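You operate a simulated robot arm through the tools that you are given. There is no shell and no other tool.

You run a simulated robot arm. Do the job below in one go: nothing can be reset, and whatever is moved stays where it is left.

## Task
Fix the blue taped pipe in both clips on the rail.
Fine: clip plates shut, both bolts run home with the driver, driver back in its stand.

The check looks at the end state, three seconds after you hand in, the way a careful person would. Anything else that was tipped, shoved, dropped, spilled or broken makes it a failure.

## Robot
A 7-joint arm with a fingered hand, fixed in place. Base frame: the origin is at the foot of the arm, x ahead of it, y to its left, z up. Lengths are in m, angles in degrees, forces in N, time in s.
With the tool pointing down near the work surface it reaches from about 0.1 to 0.44 m from the base axis. Its first joint turns from -166.0 to 166.0 degrees. Payload 4.9 kg.
The tool frame sits at the grasp point between the pads (the TCP): z along the fingers, y along the line on which they close. The tips reach 0.032 m beyond it. Largest opening 0.192 m; the body of the gripper starts 0.089 m behind the TCP. The gripper is a hand of 3 fingers: y runs from the thumb to the fingers, the wrist lies at [0, 0, -0.267] in the tool frame, and closing takes about 1.5 s.
Orientation is that of the tool frame in the base frame, as a unit quaternion [x, y, z, w]. With the fingers straight down and closing along the base's y, the tool's x points along the base's -x, its y along +y and its z along -z.

## Interface
- The arm moves only by the tool drive_tool. Its argument "series" is a list of rows, each an object of numbers (a shift or turn left out is 0, a gripper value left out holds the last): "x", "y", "z": the shift along the tool's x, y, z in units of 25 mm (1.0 is 25 mm); "rx", "ry", "rz": the turn, a rotation vector about the tool's x, y, z in units of 5 degrees (1.0 is 5 degrees); "fingers": the gripper command, from -1 (shut) to 1 (fully open), values between in proportion. In form: [{"x": .., "y": .., "z": .., "rx": .., "ry": .., "rz": .., "fingers": ..}, ...]. A call has 1 to 20 rows; each row shifts and turns the commanded pose from where the row before left it, along the tool's axes as they then stand. A call with a number of a shift or a turn outside -1 to 1 is refused whole. Each row takes 0.2 s and may step no farther than 0.05 m and 8.6 degrees from the row before; otherwise, or with a gripper value out of range, the whole call is refused. A pose out of reach is approached as far as the arm can. The call stops where the force on the tool passes 60 N (or 10 N more than at its start, if that is more) or the arm is blocked; 0.2 s more then pass. The fingers move at their own pace (about 0.153 m/s each) and stop on an object; they squeeze with about 25 N. The grip force told is the motor's: it shows also when the fingers shut on nothing. Time passes only in rows, and 0.2 s behind the last, so rows that do not move let the fingers close. It gives the time, the measured TCP pose, the force on the tool (base axes), the opening and the grip force at its end, in the units of the frame above (readings bear some noise), with the torque about the TCP (base axes, N m) and any sound that the robot's microphone picked up, and new pictures: "views" is both (left out), scene, wrist or none.
- Cameras (640 x 400 px; columns grow to the right, rows downward): "scene" is fixed at [0.223, -0.6451, 1.5224]; the picture's right is [0.90, -0.43, 0.00], its down [-0.17, -0.35, -0.92] and it looks along [0.40, 0.83, -0.39] (base axes); focal length 326 px, centre (320, 200). "wrist" rides on the gripper at [0.08, -0.046, -0.113] in the tool frame; the picture's right is [0.50, 0.87, 0.00], its down [-0.67, 0.39, -0.63] and it looks along [-0.55, 0.32, 0.78] (tool axes); focal length 226 px, centre (320, 200). There is no depth. A picture from a camera that has moved, and an enlarged one, comes with that camera's place and axes in the base frame and with its lens. The place of the scene camera against the robot may be out by one fixed shift of up to 0.012 m in any direction.
- preshape(shape): the hand has 3 fingers and takes this shape, open, in about a second: jaw (thumb against the fingers, like two jaws); tri (thumb and two fingers); tip (a fingertip pinch); poke (one finger out to press); point (the index stretched); flat (the hand flat); cup (the hand cupped); fist (a fist). The gripper value then closes the fingers along that shape, each until it touches; the sizes above hold for jaw. It gives what a move gives, with no picture.
- enlarge(camera, box): a new picture of the part [left, top, right, bottom] of that camera's present view, enlarged. It takes no simulated time.
- finish_job(): hands the job in; it is judged then, once.

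Places have to be worked out from the pictures, the camera data and where the tool is seen. Open the gripper and draw the arm clear of the work before you hand the job in, unless the task says otherwise.

The tools are called after "Request:" as name(argument=value, ...) on one line, values as JSON. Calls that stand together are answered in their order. drive_tool: Moves the arm, as the interface text tells. Its arguments: {"type":"object","properties":{"series":{"type":"array","items":{"type":"object","properties":{"x":{"type":"number"},"y":{"type":"number"},"z":{"type":"number"},"rx":{"type":"number"},"ry":{"type":"number"},"rz":{"type":"number"},"fingers":{"type":"number"}}}},"views":{"type":"string","enum":["both","scene","wrist","none"]}},"required":["series"]} The other tools are called the same way: preshape (shape) gives the hand a shape; enlarge (camera, box) takes an enlarged picture of a part of a camera's view; finish_job () hands the job in.

At the start:

```text
t: 0.0
tcp_pos: [0.4283, 0.1791, 1.3478]
tool_rot: [0.001, 1.0, 0.0, 0.001]
force: [-0.1, -0.7, 0.4]
wrist_torque: [0.0, 0.02, -0.02]
grip_width: 0.1923
gripper_force: 0.1
shape: jaw
```

scene: 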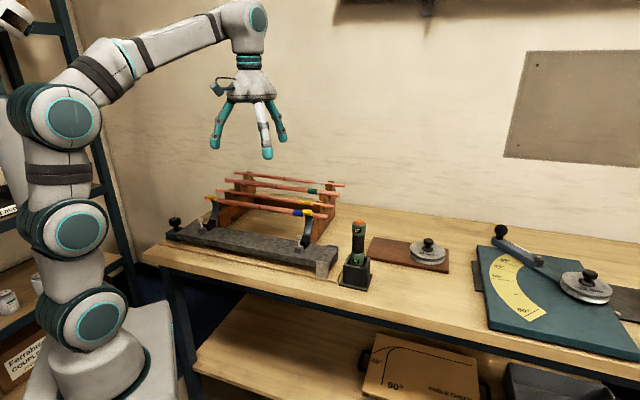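
wrist: 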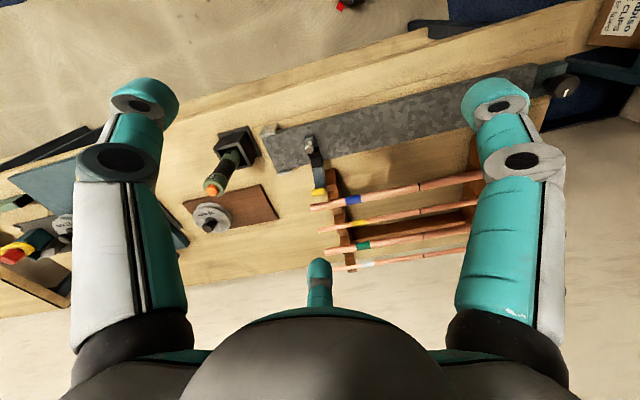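

I start by looking closer at the bench: the rail with clips, the pipe rack and the driver in its stand.

Request:
enlarge(camera="scene", box=[150, 160, 380, 300])

Request:
enlarge(camera="wrist", box=[180, 60, 600, 290])

Request:
enlarge(camera="scene", box=[280, 190, 380, 300])

```text
2.78 times, centred on (265, 230) of scene
camera zoom: at [0.223, -0.6451, 1.5224], right [0.9, -0.43, 0.0], down [-0.17, -0.35, -0.92], along [0.4, 0.83, -0.39], focal length 906 px, centre (473, 116)
```

zoom: 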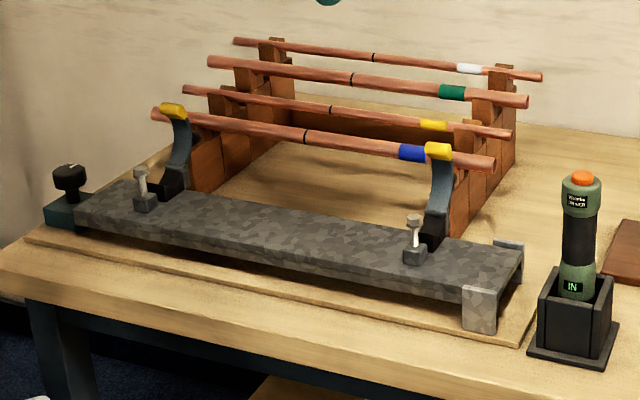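

```text
1.52 times, centred on (390, 175) of wrist
camera zoom: at [0.3494, 0.1332, 1.4608], right [-0.5, 0.87, 0.0], down [0.67, 0.39, 0.63], along [0.55, 0.32, -0.78], focal length 344 px, centre (213, 238)
```

zoom: 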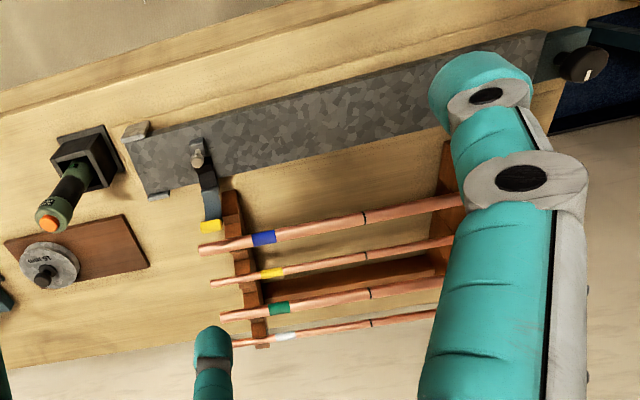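

```text
3.64 times, centred on (330, 245) of scene
camera zoom: at [0.223, -0.6451, 1.5224], right [0.9, -0.43, 0.0], down [-0.17, -0.35, -0.92], along [0.4, 0.83, -0.39], focal length 1184 px, centre (284, 36)
```

zoom: 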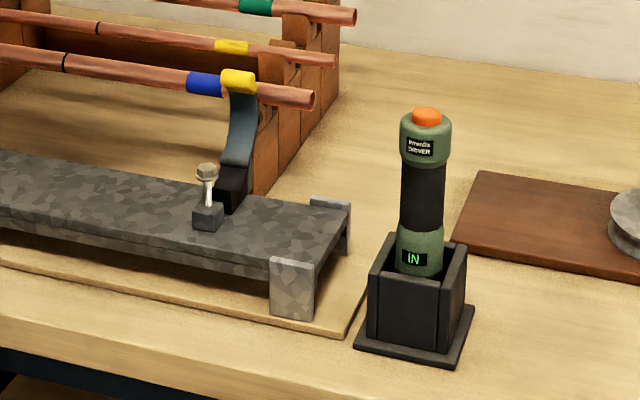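

The blue pipe lies in the front notches of the rack at about z 0.99, running diagonally from about (0.71, 0.32) to the far left. The driver stands near (0.705, 0.086). I make a fist to clear the wrist view and draw back a little to look over the rail.

Request:
preshape(shape="fist")

Request:
drive_tool(series=[{"x": 1, "y": -0.5}, {"x": 1, "y": -0.5}, {"x": 1, "y": -0.5}, {"x": 1, "y": -0.5}, {"x": 0, "y": 0}], views="both")

```text
t: 0.9
tcp_pos: [0.4282, 0.1802, 1.3471]
tool_rot: [0.0, 1.0, 0.0, 0.0]
force: [0.5, 0.7, 0.0]
wrist_torque: [0.0, 0.02, -0.01]
grip_width: 0.0
gripper_force: 0.1
shape: fist
```

```text
t: 2.1
tcp_pos: [0.3265, 0.1281, 1.348]
tool_rot: [0.0, 1.0, 0.0, 0.0]
force: [0.6, 0.5, -0.4]
wrist_torque: [-0.02, -0.01, 0.02]
grip_width: 0.0
gripper_force: 0.1
shape: fist
camera wrist: at [0.249, 0.0819, 1.4624], right [-0.5, 0.87, 0.0], down [0.67, 0.39, 0.63], along [0.55, 0.32, -0.78], focal length 226 px, centre (320, 200)
```

scene: 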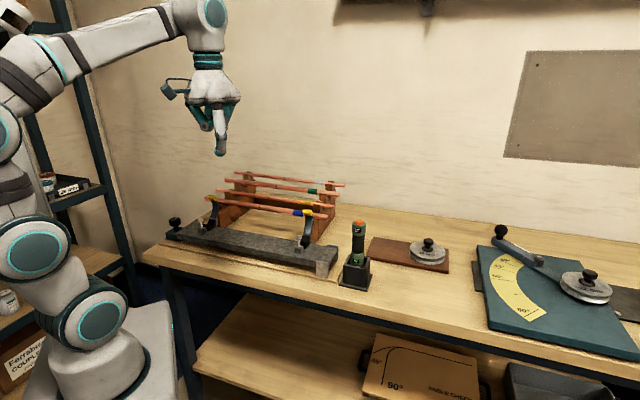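
wrist: 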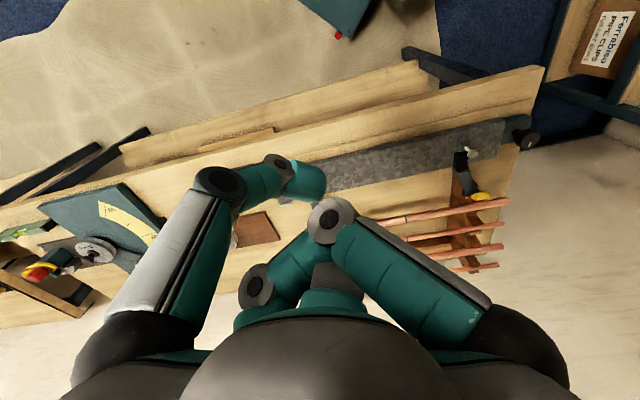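

The fist blocks the view more than open jaws. I go back to jaw and move over the right-hand clip at a safe height for a better look.

Request:
preshape(shape="jaw")

Request:
drive_tool(series=[{"x": -1, "y": 0.2}, {"x": -1, "y": 0.2}, {"x": -1, "y": 0.2}, {"x": -1, "y": 0.2}, {"x": -1, "y": 0.2}, {"x": -0.5, "y": 0, "z": 0.5}, {"x": 0, "y": 0, "z": 1}, {"x": 0, "y": 0, "z": 1}, {"x": 0}], views="both")

```text
t: 3.0
tcp_pos: [0.3285, 0.1277, 1.3485]
tool_rot: [0.001, 1.0, 0.0, 0.0]
force: [0.3, 0.4, -0.7]
wrist_torque: [0.01, -0.01, 0.0]
grip_width: 0.1919
gripper_force: 0.1
shape: jaw
```

```text
t: 5.0
tcp_pos: [0.4674, 0.1564, 1.284]
tool_rot: [-0.001, 1.0, 0.0, 0.0]
force: [0.3, -0.6, -0.3]
wrist_torque: [-0.02, -0.04, 0.0]
grip_width: 0.192
gripper_force: 0.1
shape: jaw
camera wrist: at [0.3876, 0.1104, 1.3976], right [-0.5, 0.87, 0.0], down [0.67, 0.39, 0.63], along [0.55, 0.32, -0.78], focal length 226 px, centre (320, 200)
```

scene: 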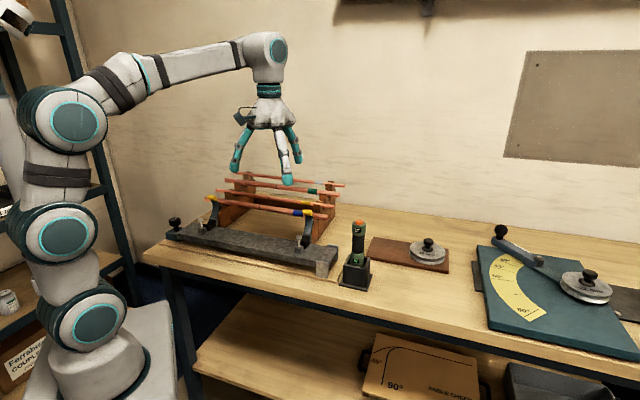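
wrist: 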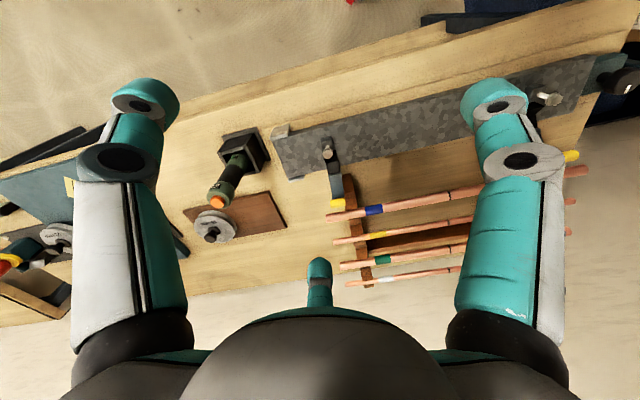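

The arm follows accurately. I move on over the right clip to see its details.

Request:
drive_tool(series=[{"x": -1, "y": 0.5, "z": 0.5}, {"x": -1, "y": 0.5, "z": 0.5}, {"x": -1, "y": 0.5, "z": 0.5}, {"x": -0.5, "y": 0.5, "z": 0.5}, {"x": 0}], views="both")

Request:
enlarge(camera="wrist", box=[180, 0, 470, 180])

```text
t: 6.2
tcp_pos: [0.5537, 0.2043, 1.2348]
tool_rot: [-0.001, 1.0, -0.001, 0.0]
force: [-0.1, 0.6, -0.1]
wrist_torque: [-0.01, -0.02, 0.03]
grip_width: 0.192
gripper_force: 0.0
shape: jaw
camera wrist: at [0.4757, 0.1582, 1.3481], right [-0.5, 0.87, 0.0], down [0.67, 0.39, 0.63], along [0.55, 0.32, -0.77], focal length 226 px, centre (320, 200)
```

scene: 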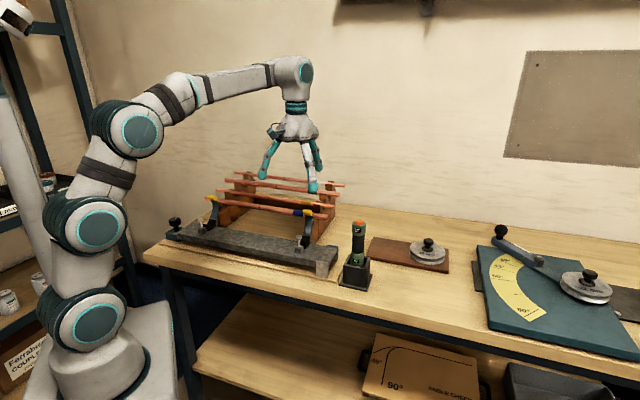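
wrist: 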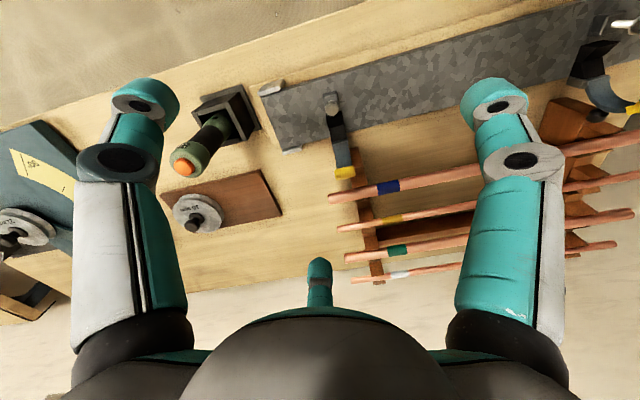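

```text
2.21 times, centred on (325, 90) of wrist
camera zoom: at [0.4757, 0.1582, 1.3481], right [-0.5, 0.87, 0.0], down [0.67, 0.39, 0.63], along [0.55, 0.32, -0.77], focal length 499 px, centre (309, 443)
```

zoom: 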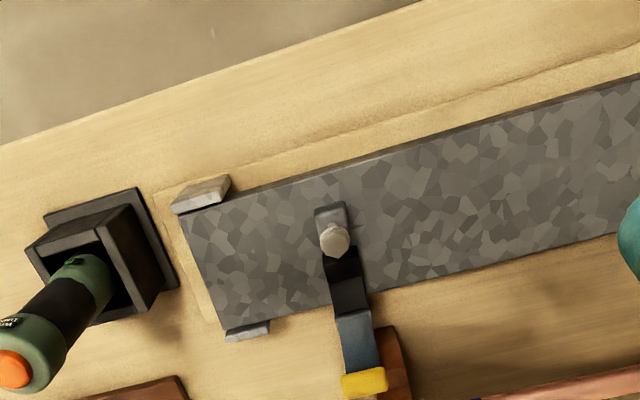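

I zoom in hard on each clip, the driver and the rack ends from the fixed camera to understand their mechanics.

Request:
enlarge(camera="scene", box=[286, 200, 334, 230])

Request:
enlarge(camera="scene", box=[284, 225, 332, 255])

Request:
enlarge(camera="scene", box=[190, 190, 238, 240])

Request:
enlarge(camera="scene", box=[335, 212, 383, 292])

Request:
enlarge(camera="wrist", box=[290, 80, 390, 190])

```text
13.33 times, centred on (310, 215) of scene
camera zoom: at [0.223, -0.6451, 1.5224], right [0.9, -0.43, 0.0], down [-0.17, -0.35, -0.92], along [0.4, 0.83, -0.39], focal length 4342 px, centre (453, 0)
```

zoom: 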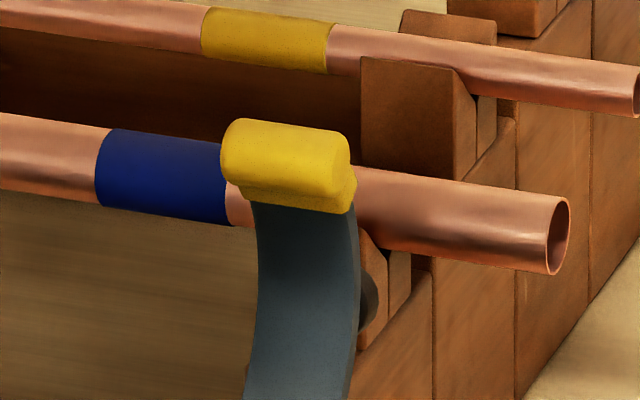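

```text
13.33 times, centred on (308, 240) of scene
camera zoom: at [0.223, -0.6451, 1.5224], right [0.9, -0.43, 0.0], down [-0.17, -0.35, -0.92], along [0.4, 0.83, -0.39], focal length 4342 px, centre (480, -333)
```

zoom: 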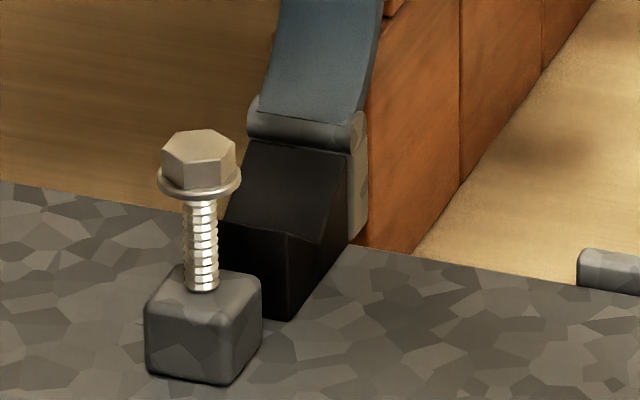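

```text
8.00 times, centred on (214, 215) of scene
camera zoom: at [0.223, -0.6451, 1.5224], right [0.9, -0.43, 0.0], down [-0.17, -0.35, -0.92], along [0.4, 0.83, -0.39], focal length 2605 px, centre (1168, 80)
```

zoom: 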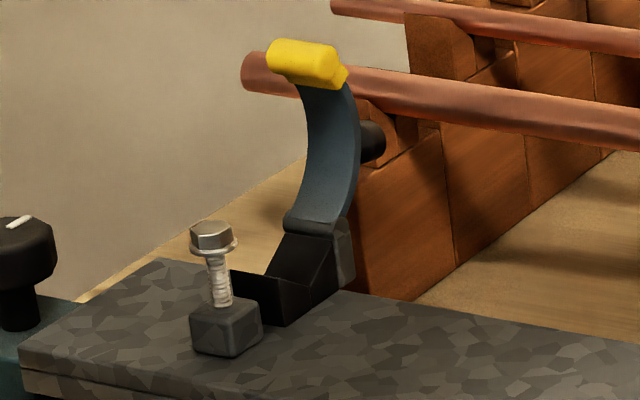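

```text
5.00 times, centred on (359, 252) of scene
camera zoom: at [0.223, -0.6451, 1.5224], right [0.9, -0.43, 0.0], down [-0.17, -0.35, -0.92], along [0.4, 0.83, -0.39], focal length 1628 px, centre (125, -60)
```

zoom: 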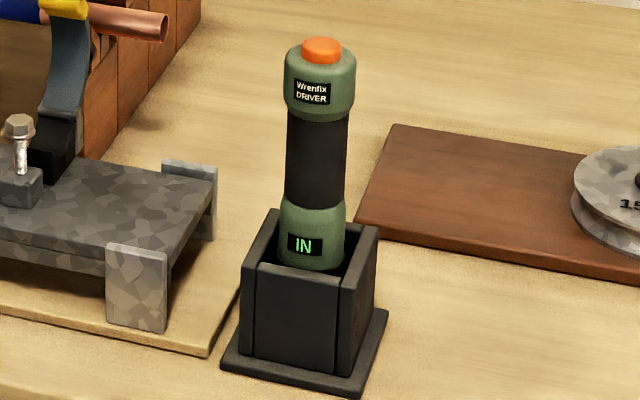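

```text
3.64 times, centred on (340, 135) of wrist
camera zoom: at [0.4757, 0.1582, 1.3481], right [-0.5, 0.87, 0.0], down [0.67, 0.39, 0.63], along [0.55, 0.32, -0.77], focal length 822 px, centre (247, 436)
```

zoom: 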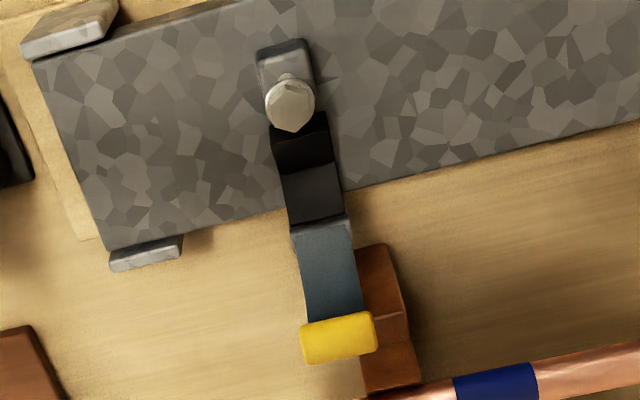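

The clip details are clear: a black saddle with a sloped back, a hinged plate with a yellow tab standing open, and a hex bolt in front. I take further views from other places for triangulation, first more to the right.

Request:
drive_tool(series=[{"x": -0.8, "y": -1, "z": 0.4}, {"x": -0.8, "y": -1, "z": 0.4}, {"x": -0.4, "y": -1, "z": 0.4}, {"x": 0, "y": -0.5, "z": 0}, {"x": 0}], views="wrist")

Request:
enlarge(camera="wrist", box=[340, 70, 460, 190])

Request:
enlarge(camera="wrist", box=[180, 70, 330, 190])

```text
t: 7.4
tcp_pos: [0.6042, 0.1163, 1.2051]
tool_rot: [0.0, 1.0, 0.0, 0.0]
force: [0.0, -0.1, -0.2]
wrist_torque: [-0.01, -0.02, -0.01]
grip_width: 0.1916
gripper_force: 0.1
shape: jaw
camera wrist: at [0.5255, 0.07, 1.3192], right [-0.5, 0.87, 0.0], down [0.67, 0.39, 0.63], along [0.55, 0.32, -0.78], focal length 226 px, centre (320, 200)
```

wrist: 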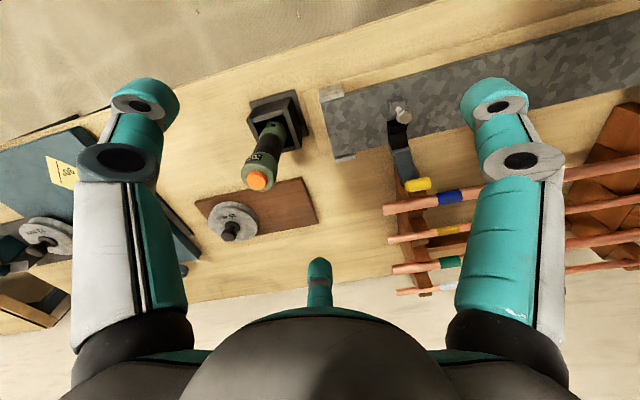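

```text
3.33 times, centred on (400, 130) of wrist
camera zoom: at [0.5255, 0.07, 1.3192], right [-0.5, 0.87, 0.0], down [0.67, 0.39, 0.63], along [0.55, 0.32, -0.78], focal length 754 px, centre (53, 433)
```

zoom: 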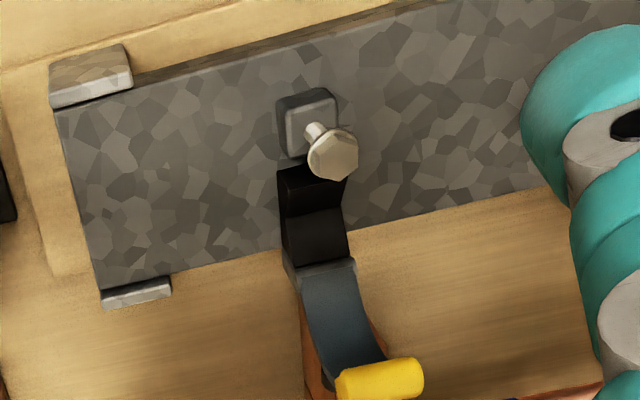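

```text
3.33 times, centred on (255, 130) of wrist
camera zoom: at [0.5255, 0.07, 1.3192], right [-0.5, 0.87, 0.0], down [0.67, 0.39, 0.63], along [0.55, 0.32, -0.78], focal length 754 px, centre (537, 433)
```

zoom: 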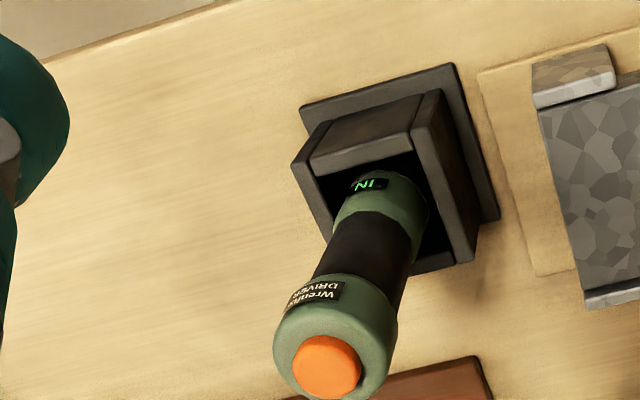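

Triangulating: right bolt head at about (0.561, 0.228, 0.995), rail top z≈0.943, hinge near (0.610, 0.277, 0.966), tab at z≈1.056, and driver button at (0.699, 0.081, 1.087). The rail runs along the 135° direction. I zoom further on the plate and the saddle to see how plate and bolt fit together.

Request:
enlarge(camera="wrist", box=[380, 95, 440, 135])

Request:
enlarge(camera="wrist", box=[380, 140, 460, 220])

Request:
enlarge(camera="scene", box=[296, 204, 328, 228])

Request:
enlarge(camera="scene", box=[200, 192, 232, 216])

```text
10.00 times, centred on (410, 115) of wrist
camera zoom: at [0.5255, 0.07, 1.3192], right [-0.5, 0.87, 0.0], down [0.67, 0.39, 0.63], along [0.55, 0.32, -0.78], focal length 2261 px, centre (-580, 1050)
```

zoom: 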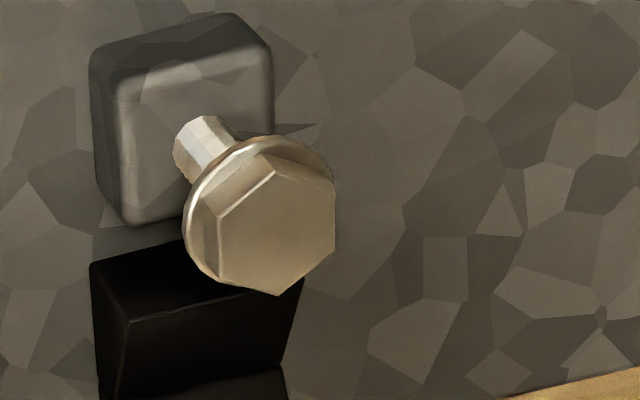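

```text
5.00 times, centred on (420, 180) of wrist
camera zoom: at [0.5255, 0.07, 1.3192], right [-0.5, 0.87, 0.0], down [0.67, 0.39, 0.63], along [0.55, 0.32, -0.78], focal length 1130 px, centre (-180, 300)
```

zoom: 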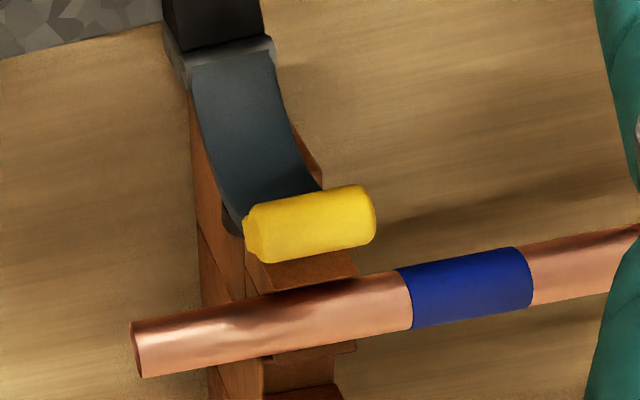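

```text
16.00 times, centred on (312, 216) of scene
camera zoom: at [0.223, -0.6451, 1.5224], right [0.9, -0.43, 0.0], down [-0.17, -0.35, -0.92], along [0.4, 0.83, -0.39], focal length 5210 px, centre (448, -56)
```

zoom: 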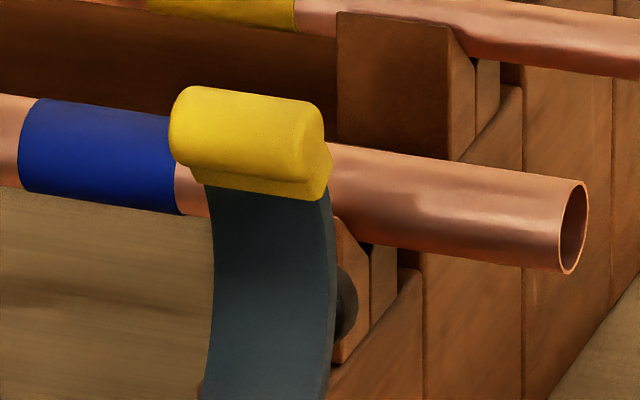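

```text
16.00 times, centred on (216, 204) of scene
camera zoom: at [0.223, -0.6451, 1.5224], right [0.9, -0.43, 0.0], down [-0.17, -0.35, -0.92], along [0.4, 0.83, -0.39], focal length 5210 px, centre (1984, 136)
```

zoom: 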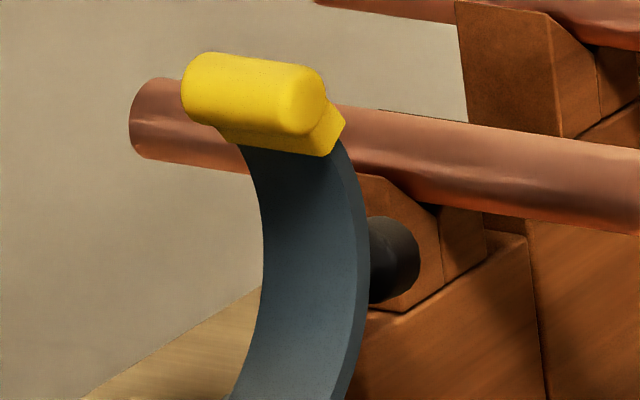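

The plate is a solid arched strap with a tab; the bolt stands in front of the saddle. Next I move over the left part of the rail to locate the left clip and the pipe's other end.

Request:
drive_tool(series=[{"x": 0.8, "y": 1}, {"x": 0.8, "y": 1}, {"x": 0.8, "y": 1}, {"x": 0.8, "y": 1}, {"x": 0.8, "y": 1}, {"x": 0.8, "y": 1}, {"x": 0.8, "y": 1}, {"x": 0.8, "y": 1}, {"x": 0.8, "y": 1}, {"x": 0.8, "y": 1}, {"x": 0}], views="both")

Request:
enlarge(camera="wrist", box=[170, 60, 480, 260])

```text
t: 9.8
tcp_pos: [0.4019, 0.367, 1.2039]
tool_rot: [0.0, 1.0, 0.0, 0.0]
force: [0.3, 0.4, -1.1]
wrist_torque: [0.03, 0.02, 0.01]
grip_width: 0.1919
gripper_force: 0.1
shape: jaw
camera wrist: at [0.3226, 0.321, 1.3174], right [-0.5, 0.87, 0.0], down [0.67, 0.39, 0.63], along [0.55, 0.32, -0.78], focal length 226 px, centre (320, 200)
```

scene: 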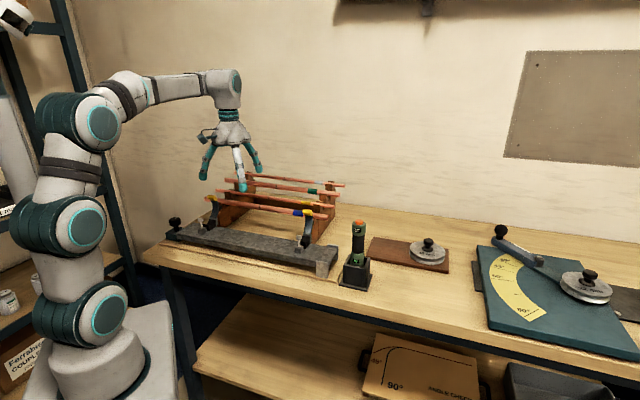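
wrist: 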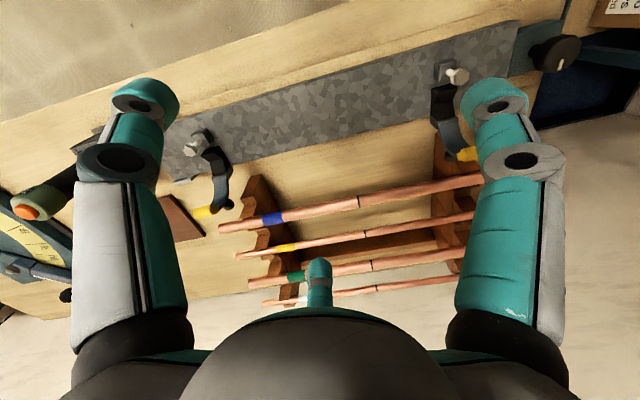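

```text
2.00 times, centred on (325, 160) of wrist
camera zoom: at [0.3226, 0.321, 1.3174], right [-0.5, 0.87, 0.0], down [0.67, 0.39, 0.63], along [0.55, 0.32, -0.78], focal length 452 px, centre (310, 280)
```

zoom: 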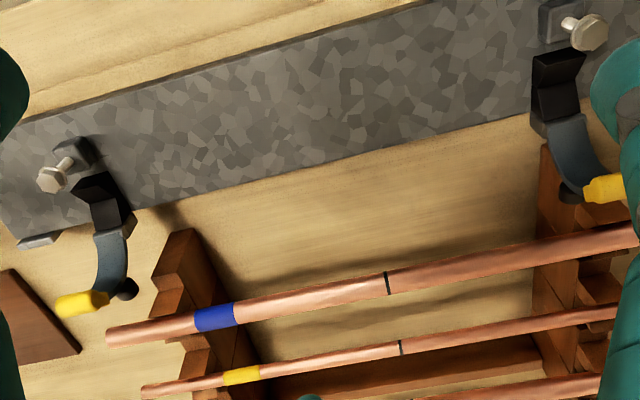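

Left bolt at about (0.284, 0.503); clips sit at u≈-0.235 and +0.154 along the rail (u along 135°, n along 45°), saddles near n≈0.601, and the blue pipe's middle mark at about (0.524, 0.524), z≈0.985. I turn the hand 45° so it closes across the pipe, keeping height.

Request:
drive_tool(series=[{"rz": 1}, {"rz": 1}, {"rz": 1}, {"rz": 1}, {"rz": 1}, {"rz": 1}, {"rz": 1}, {"rz": 1}, {"rz": 1}, {"y": 1}, {"y": 1}, {"y": 1}, {"y": 1}, {"x": 0}], views="both")

```text
t: 12.8
tcp_pos: [0.4743, 0.436, 1.2055]
tool_rot: [0.382, 0.924, 0.0, 0.0]
force: [0.0, 0.4, 0.5]
wrist_torque: [0.01, -0.01, 0.0]
grip_width: 0.1918
gripper_force: 0.1
shape: jaw
camera wrist: at [0.3861, 0.4603, 1.3182], right [0.26, 0.97, 0.0], down [0.75, -0.2, 0.63], along [0.61, -0.16, -0.78], focal length 226 px, centre (320, 200)
```

scene: 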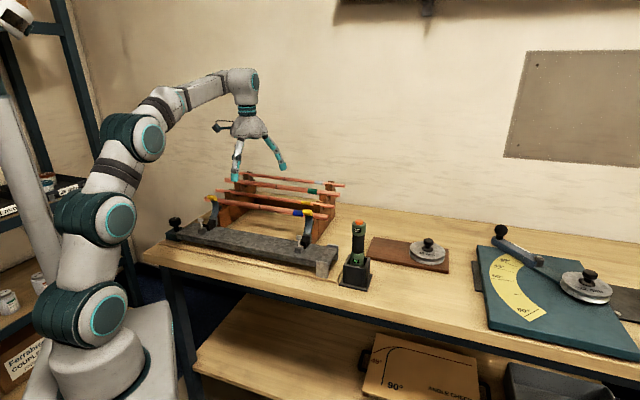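
wrist: 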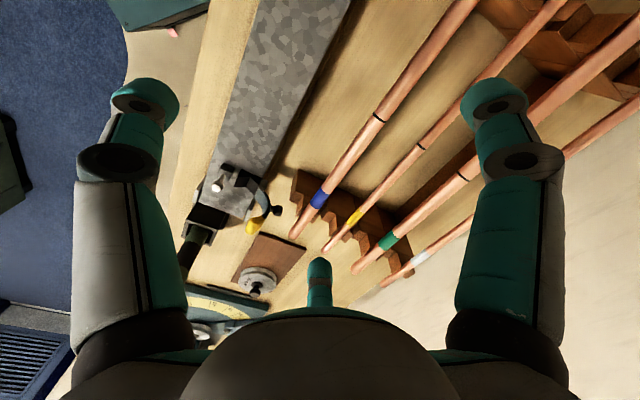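

The hand is now aligned: tool x runs along the rail, tool y toward the wall. I part-close the fingers to see their lateral spread before going down between the pipes, and centre over the pipe's middle.

Request:
drive_tool(series=[{"y": 1, "x": 0.3, "fingers": 0.4}, {"y": 1, "x": 0.3}, {"y": 1, "x": 0.3}, {"y": 0.9, "x": 0.2}, {"x": 0}, {"x": 0}, {"x": 0}], views="both")

Request:
enlarge(camera="scene", box=[190, 90, 340, 200])

```text
t: 14.4
tcp_pos: [0.5042, 0.4973, 1.1972]
tool_rot: [0.383, 0.924, -0.001, 0.0]
force: [-0.3, 0.6, -0.6]
wrist_torque: [0.0, 0.0, 0.01]
grip_width: 0.1348
gripper_force: 0.0
shape: jaw
out of reach, approached as far as the arm can: row 3, 4
camera wrist: at [0.4165, 0.521, 1.3114], right [0.26, 0.97, 0.0], down [0.75, -0.2, 0.63], along [0.61, -0.16, -0.78], focal length 226 px, centre (320, 200)
```

scene: 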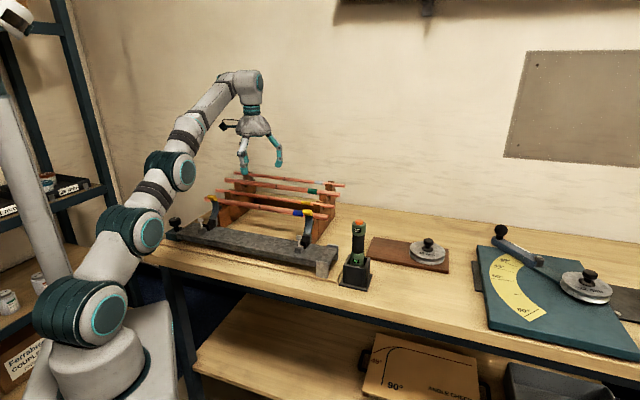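
wrist: 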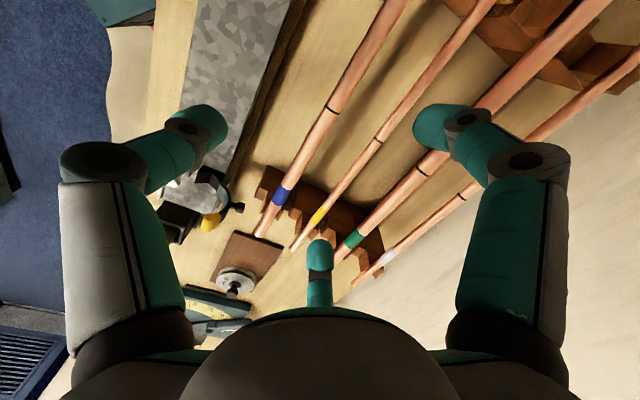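

```text
3.64 times, centred on (265, 145) of scene
camera zoom: at [0.223, -0.6451, 1.5224], right [0.9, -0.43, 0.0], down [-0.17, -0.35, -0.92], along [0.4, 0.83, -0.39], focal length 1184 px, centre (520, 400)
```

zoom: 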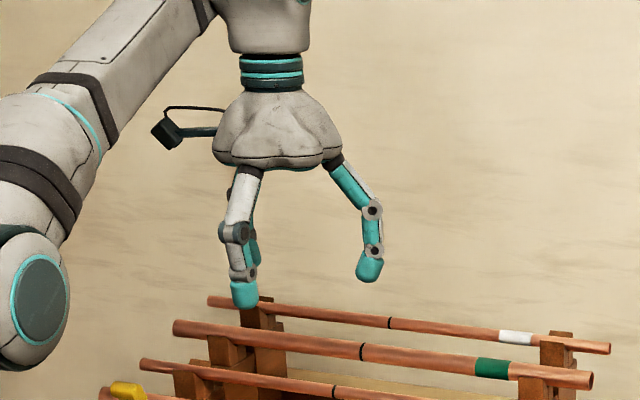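

Reach at this height ends near n=0.708, but lower it grows. I zoom on the pipe's middle from here to refine its position before going down.

Request:
enlarge(camera="wrist", box=[290, 80, 370, 130])

Request:
enlarge(camera="wrist", box=[190, 160, 340, 260])

Request:
enlarge(camera="wrist", box=[240, 0, 420, 110])

```text
8.00 times, centred on (330, 105) of wrist
camera zoom: at [0.4165, 0.521, 1.3114], right [0.26, 0.97, 0.0], down [0.75, -0.2, 0.63], along [0.61, -0.16, -0.78], focal length 1808 px, centre (240, 960)
```

zoom: 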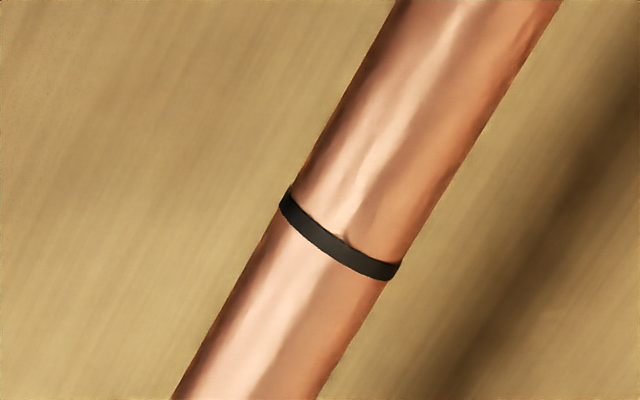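

```text
4.00 times, centred on (265, 210) of wrist
camera zoom: at [0.4165, 0.521, 1.3114], right [0.26, 0.97, 0.0], down [0.75, -0.2, 0.63], along [0.61, -0.16, -0.78], focal length 904 px, centre (540, 160)
```

zoom: 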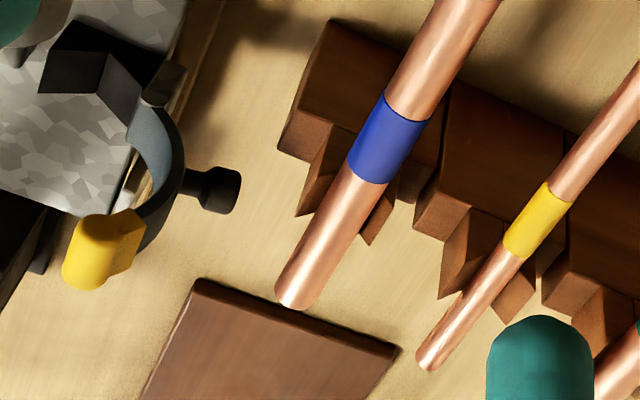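

```text
3.56 times, centred on (330, 55) of wrist
camera zoom: at [0.4165, 0.521, 1.3114], right [0.26, 0.97, 0.0], down [0.75, -0.2, 0.63], along [0.61, -0.16, -0.78], focal length 804 px, centre (284, 716)
```

zoom: 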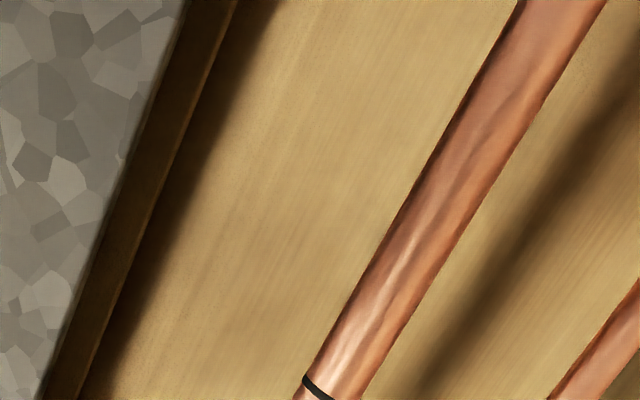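

The refined estimate puts the pipe axis at n≈0.726, z≈0.998 and the yellow pipe at n≈0.795, so there is about a 5 cm gap for the two back fingers. I half-close the hand and go down to z≈1.10 at the present position first, then look.

Request:
drive_tool(series=[{"z": 1, "fingers": 0.0}, {"z": 1}, {"z": 1}, {"z": 1}, {"x": 0}], views="both")

Request:
enlarge(camera="wrist", box=[200, 40, 460, 280])

```text
t: 15.6
tcp_pos: [0.5052, 0.4974, 1.0977]
tool_rot: [0.382, 0.924, 0.0, 0.0]
force: [-0.5, 0.6, -0.2]
wrist_torque: [-0.01, -0.02, 0.01]
grip_width: 0.0962
gripper_force: 0.1
shape: jaw
camera wrist: at [0.4175, 0.5213, 1.2112], right [0.26, 0.97, 0.0], down [0.75, -0.2, 0.63], along [0.61, -0.16, -0.78], focal length 226 px, centre (320, 200)
```

scene: 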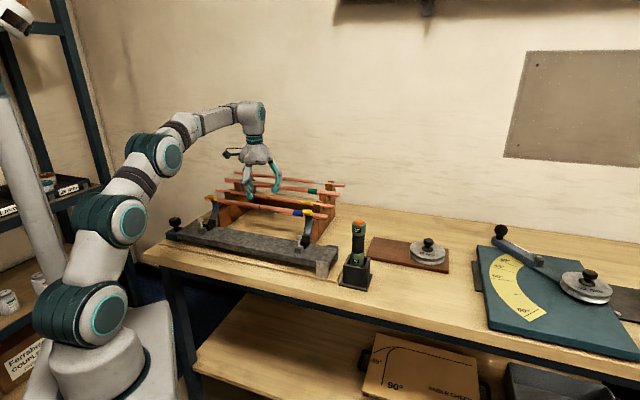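
wrist: 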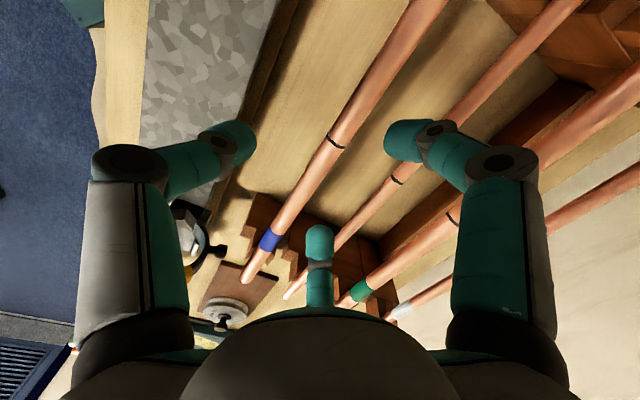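

```text
1.67 times, centred on (330, 160) of wrist
camera zoom: at [0.4175, 0.5213, 1.2112], right [0.26, 0.97, 0.0], down [0.75, -0.2, 0.63], along [0.61, -0.16, -0.78], focal length 377 px, centre (303, 267)
```

zoom: 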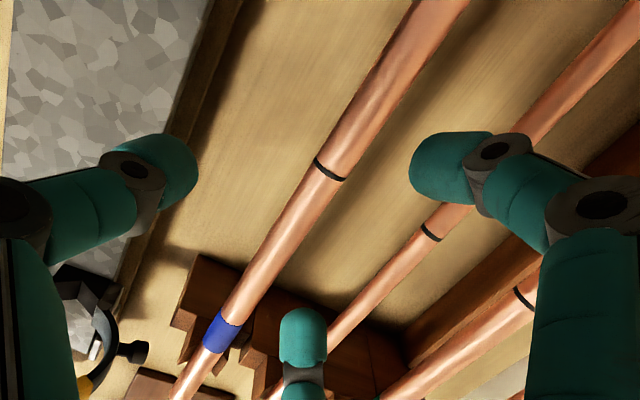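

From here the mark again gives n≈0.726, z≈0.997, so the estimate is good. I shift 25 mm toward the pipe and lower in two stages with the thumb in front and the two fingers behind the blue pipe.

Request:
drive_tool(series=[{"y": 1, "x": 0.2}, {"z": 1}, {"z": 1}, {"z": 0.5}, {"x": 0}], views="both")

Request:
enlarge(camera="wrist", box=[200, 60, 440, 280])

Request:
enlarge(camera="scene", box=[215, 150, 325, 230])

```text
t: 16.8
tcp_pos: [0.5179, 0.5198, 1.0348]
tool_rot: [0.383, 0.924, 0.0, 0.0]
force: [-0.7, 0.4, 1.0]
wrist_torque: [0.02, -0.02, 0.01]
grip_width: 0.0964
gripper_force: 0.2
shape: jaw
camera wrist: at [0.4308, 0.5433, 1.1488], right [0.26, 0.97, 0.0], down [0.75, -0.2, 0.63], along [0.61, -0.16, -0.78], focal length 226 px, centre (320, 200)
```

scene: 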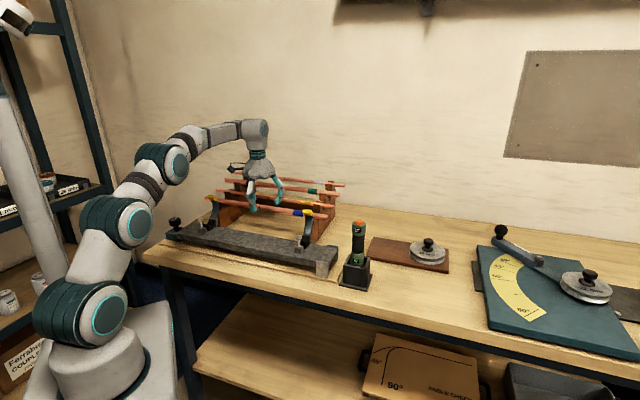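
wrist: 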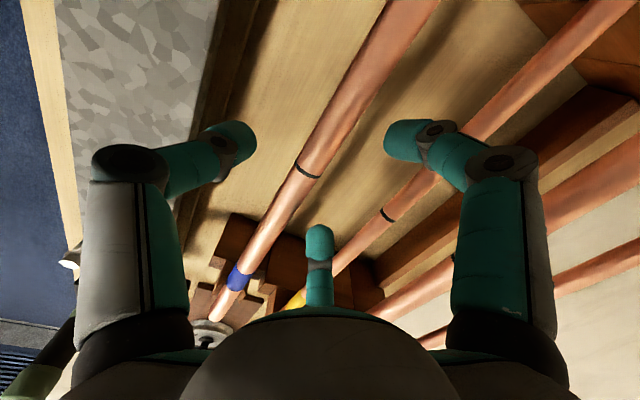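

```text
1.82 times, centred on (320, 170) of wrist
camera zoom: at [0.4308, 0.5433, 1.1488], right [0.26, 0.97, 0.0], down [0.75, -0.2, 0.63], along [0.61, -0.16, -0.78], focal length 411 px, centre (320, 254)
```

zoom: 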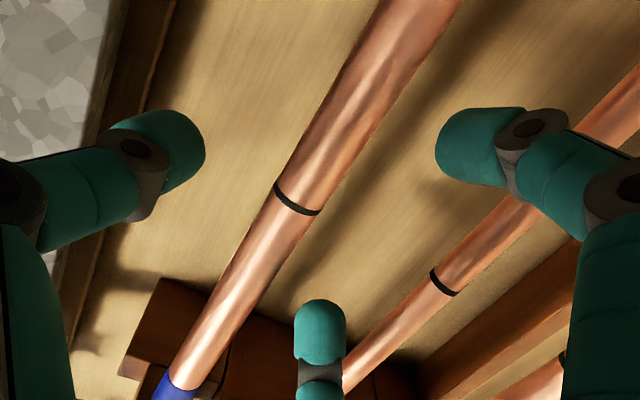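

```text
5.00 times, centred on (270, 190) of scene
camera zoom: at [0.223, -0.6451, 1.5224], right [0.9, -0.43, 0.0], down [-0.17, -0.35, -0.92], along [0.4, 0.83, -0.39], focal length 1628 px, centre (570, 250)
```

zoom: 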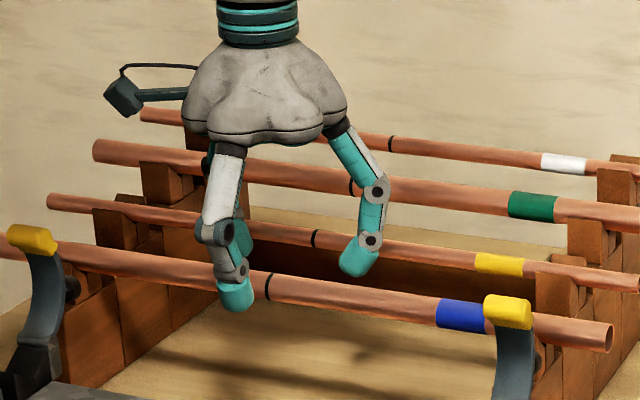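

The thumb is in front and both fingers are behind the blue pipe. I narrow the fingers a bit so that their knuckles stay clear of the yellow pipe, then lower the last 22 mm.

Request:
drive_tool(series=[{"fingers": -0.3}, {"x": 0}, {"x": 0}, {"z": 0.3}, {"z": 0.3}, {"z": 0.3}, {"x": 0}], views="both")

Request:
enlarge(camera="wrist", box=[220, 60, 460, 260])

Request:
enlarge(camera="scene", box=[225, 150, 315, 220])

```text
t: 18.4
tcp_pos: [0.5183, 0.5205, 1.0141]
tool_rot: [0.382, 0.924, -0.001, 0.0]
force: [0.4, -0.5, -1.1]
wrist_torque: [0.02, 0.02, 0.0]
grip_width: 0.0677
gripper_force: 0.0
shape: jaw
camera wrist: at [0.4313, 0.5438, 1.1271], right [0.26, 0.97, 0.0], down [0.75, -0.2, 0.63], along [0.61, -0.16, -0.78], focal length 226 px, centre (320, 200)
```

scene: 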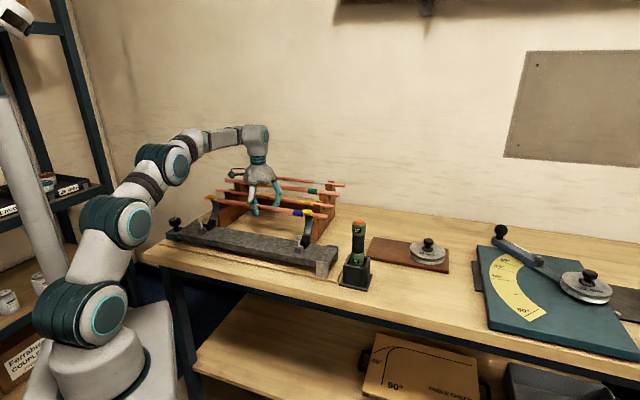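
wrist: 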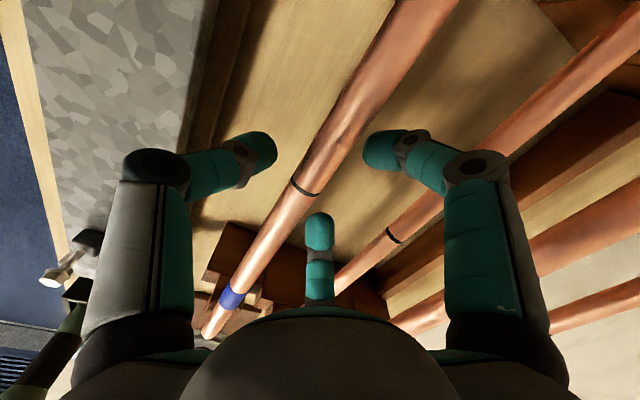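

```text
2.00 times, centred on (340, 160) of wrist
camera zoom: at [0.4313, 0.5438, 1.1271], right [0.26, 0.97, 0.0], down [0.75, -0.2, 0.63], along [0.61, -0.16, -0.78], focal length 452 px, centre (280, 280)
```

zoom: 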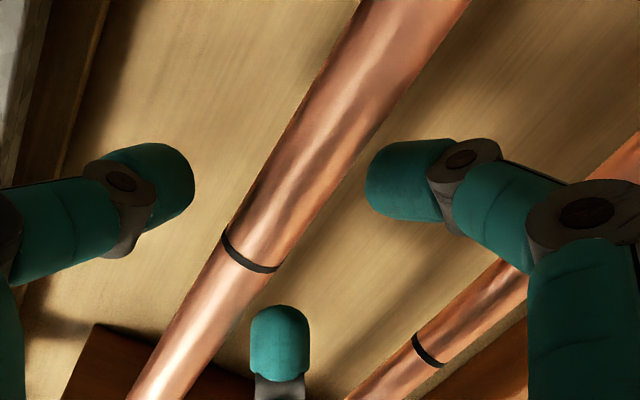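

```text
5.71 times, centred on (270, 185) of scene
camera zoom: at [0.223, -0.6451, 1.5224], right [0.9, -0.43, 0.0], down [-0.17, -0.35, -0.92], along [0.4, 0.83, -0.39], focal length 1861 px, centre (606, 286)
```

zoom: 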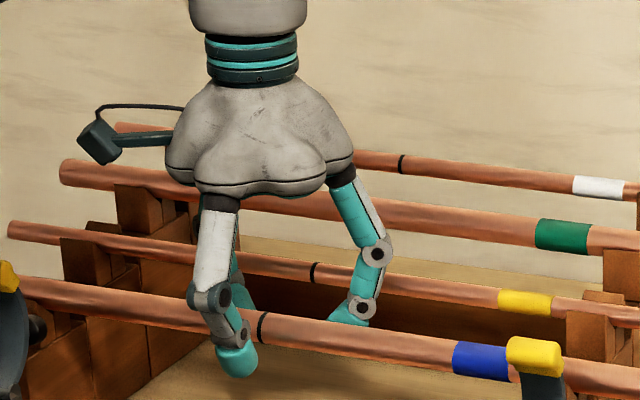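

The grip is well set around the pipe. I close a bit at a time to see whether thumb and fingers meet the pipe together.

Request:
drive_tool(series=[{"fingers": -0.5}, {"x": 0}], views="wrist")

Request:
enlarge(camera="wrist", box=[220, 80, 440, 260])

```text
t: 19.0
tcp_pos: [0.5179, 0.5201, 1.0141]
tool_rot: [0.382, 0.924, -0.001, 0.0]
force: [0.2, -0.6, 0.3]
wrist_torque: [-0.01, 0.02, -0.03]
grip_width: 0.0483
gripper_force: 0.1
shape: jaw
camera wrist: at [0.4313, 0.5438, 1.1271], right [0.26, 0.97, 0.0], down [0.75, -0.2, 0.63], along [0.61, -0.16, -0.78], focal length 226 px, centre (320, 200)
```

wrist: 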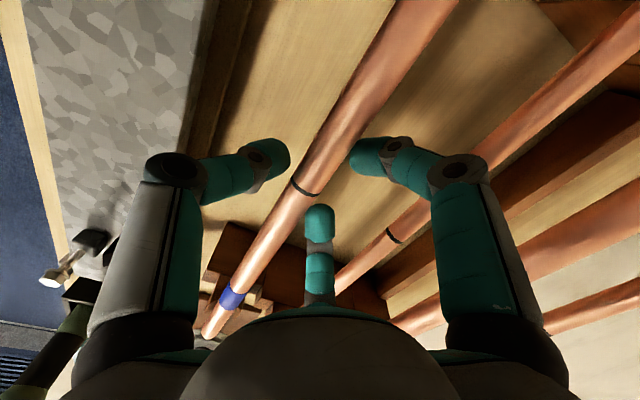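

```text
2.22 times, centred on (330, 170) of wrist
camera zoom: at [0.4313, 0.5438, 1.1271], right [0.26, 0.97, 0.0], down [0.75, -0.2, 0.63], along [0.61, -0.16, -0.78], focal length 502 px, centre (298, 267)
```

zoom: 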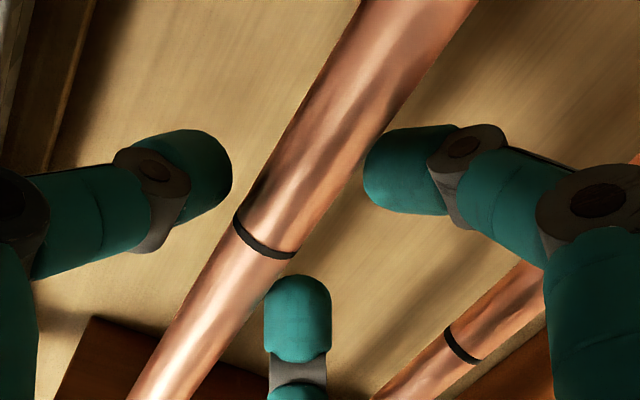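

The three fingertips are within a few millimetres of the pipe on both sides. I close fully and wait for the squeeze.

Request:
drive_tool(series=[{"fingers": -1}, {"x": 0}, {"x": 0}, {"x": 0}, {"x": 0}], views="both")

Request:
enlarge(camera="wrist", box=[220, 80, 440, 260])

Request:
enlarge(camera="scene", box=[195, 150, 345, 240])

```text
t: 20.2
tcp_pos: [0.5209, 0.5207, 1.0139]
tool_rot: [0.382, 0.924, 0.0, 0.0]
force: [0.3, 0.0, 0.8]
wrist_torque: [0.0, 0.03, -0.02]
grip_width: 0.0166
gripper_force: 25.4
shape: jaw
camera wrist: at [0.4313, 0.5438, 1.127], right [0.26, 0.97, 0.0], down [0.75, -0.2, 0.63], along [0.61, -0.16, -0.78], focal length 226 px, centre (320, 200)
```

scene: 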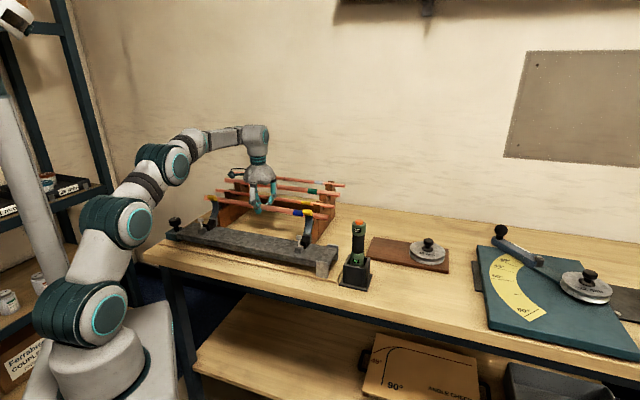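
wrist: 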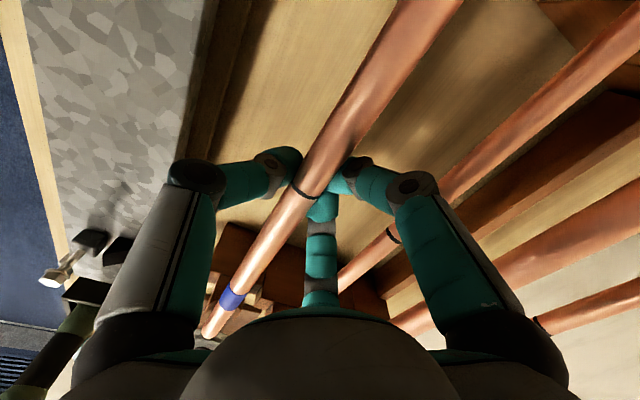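

```text
2.22 times, centred on (330, 170) of wrist
camera zoom: at [0.4313, 0.5438, 1.127], right [0.26, 0.97, 0.0], down [0.75, -0.2, 0.63], along [0.61, -0.16, -0.78], focal length 502 px, centre (298, 267)
```

zoom: 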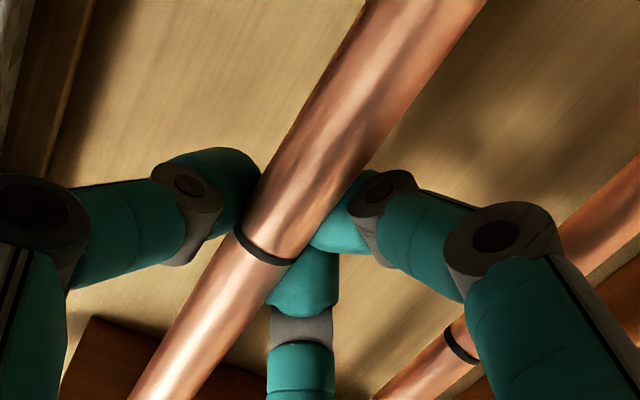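

```text
4.27 times, centred on (270, 195) of scene
camera zoom: at [0.223, -0.6451, 1.5224], right [0.9, -0.43, 0.0], down [-0.17, -0.35, -0.92], along [0.4, 0.83, -0.39], focal length 1390 px, centre (533, 221)
```

zoom: 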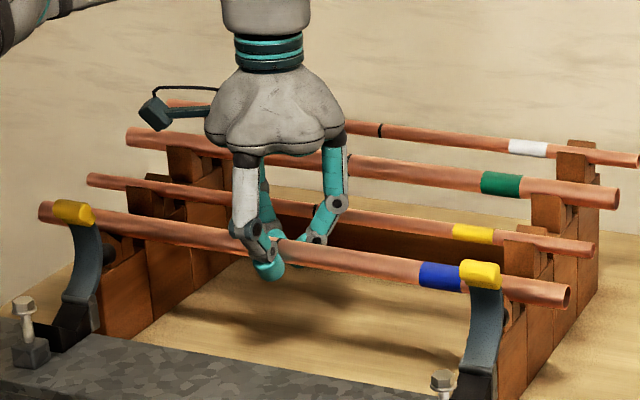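

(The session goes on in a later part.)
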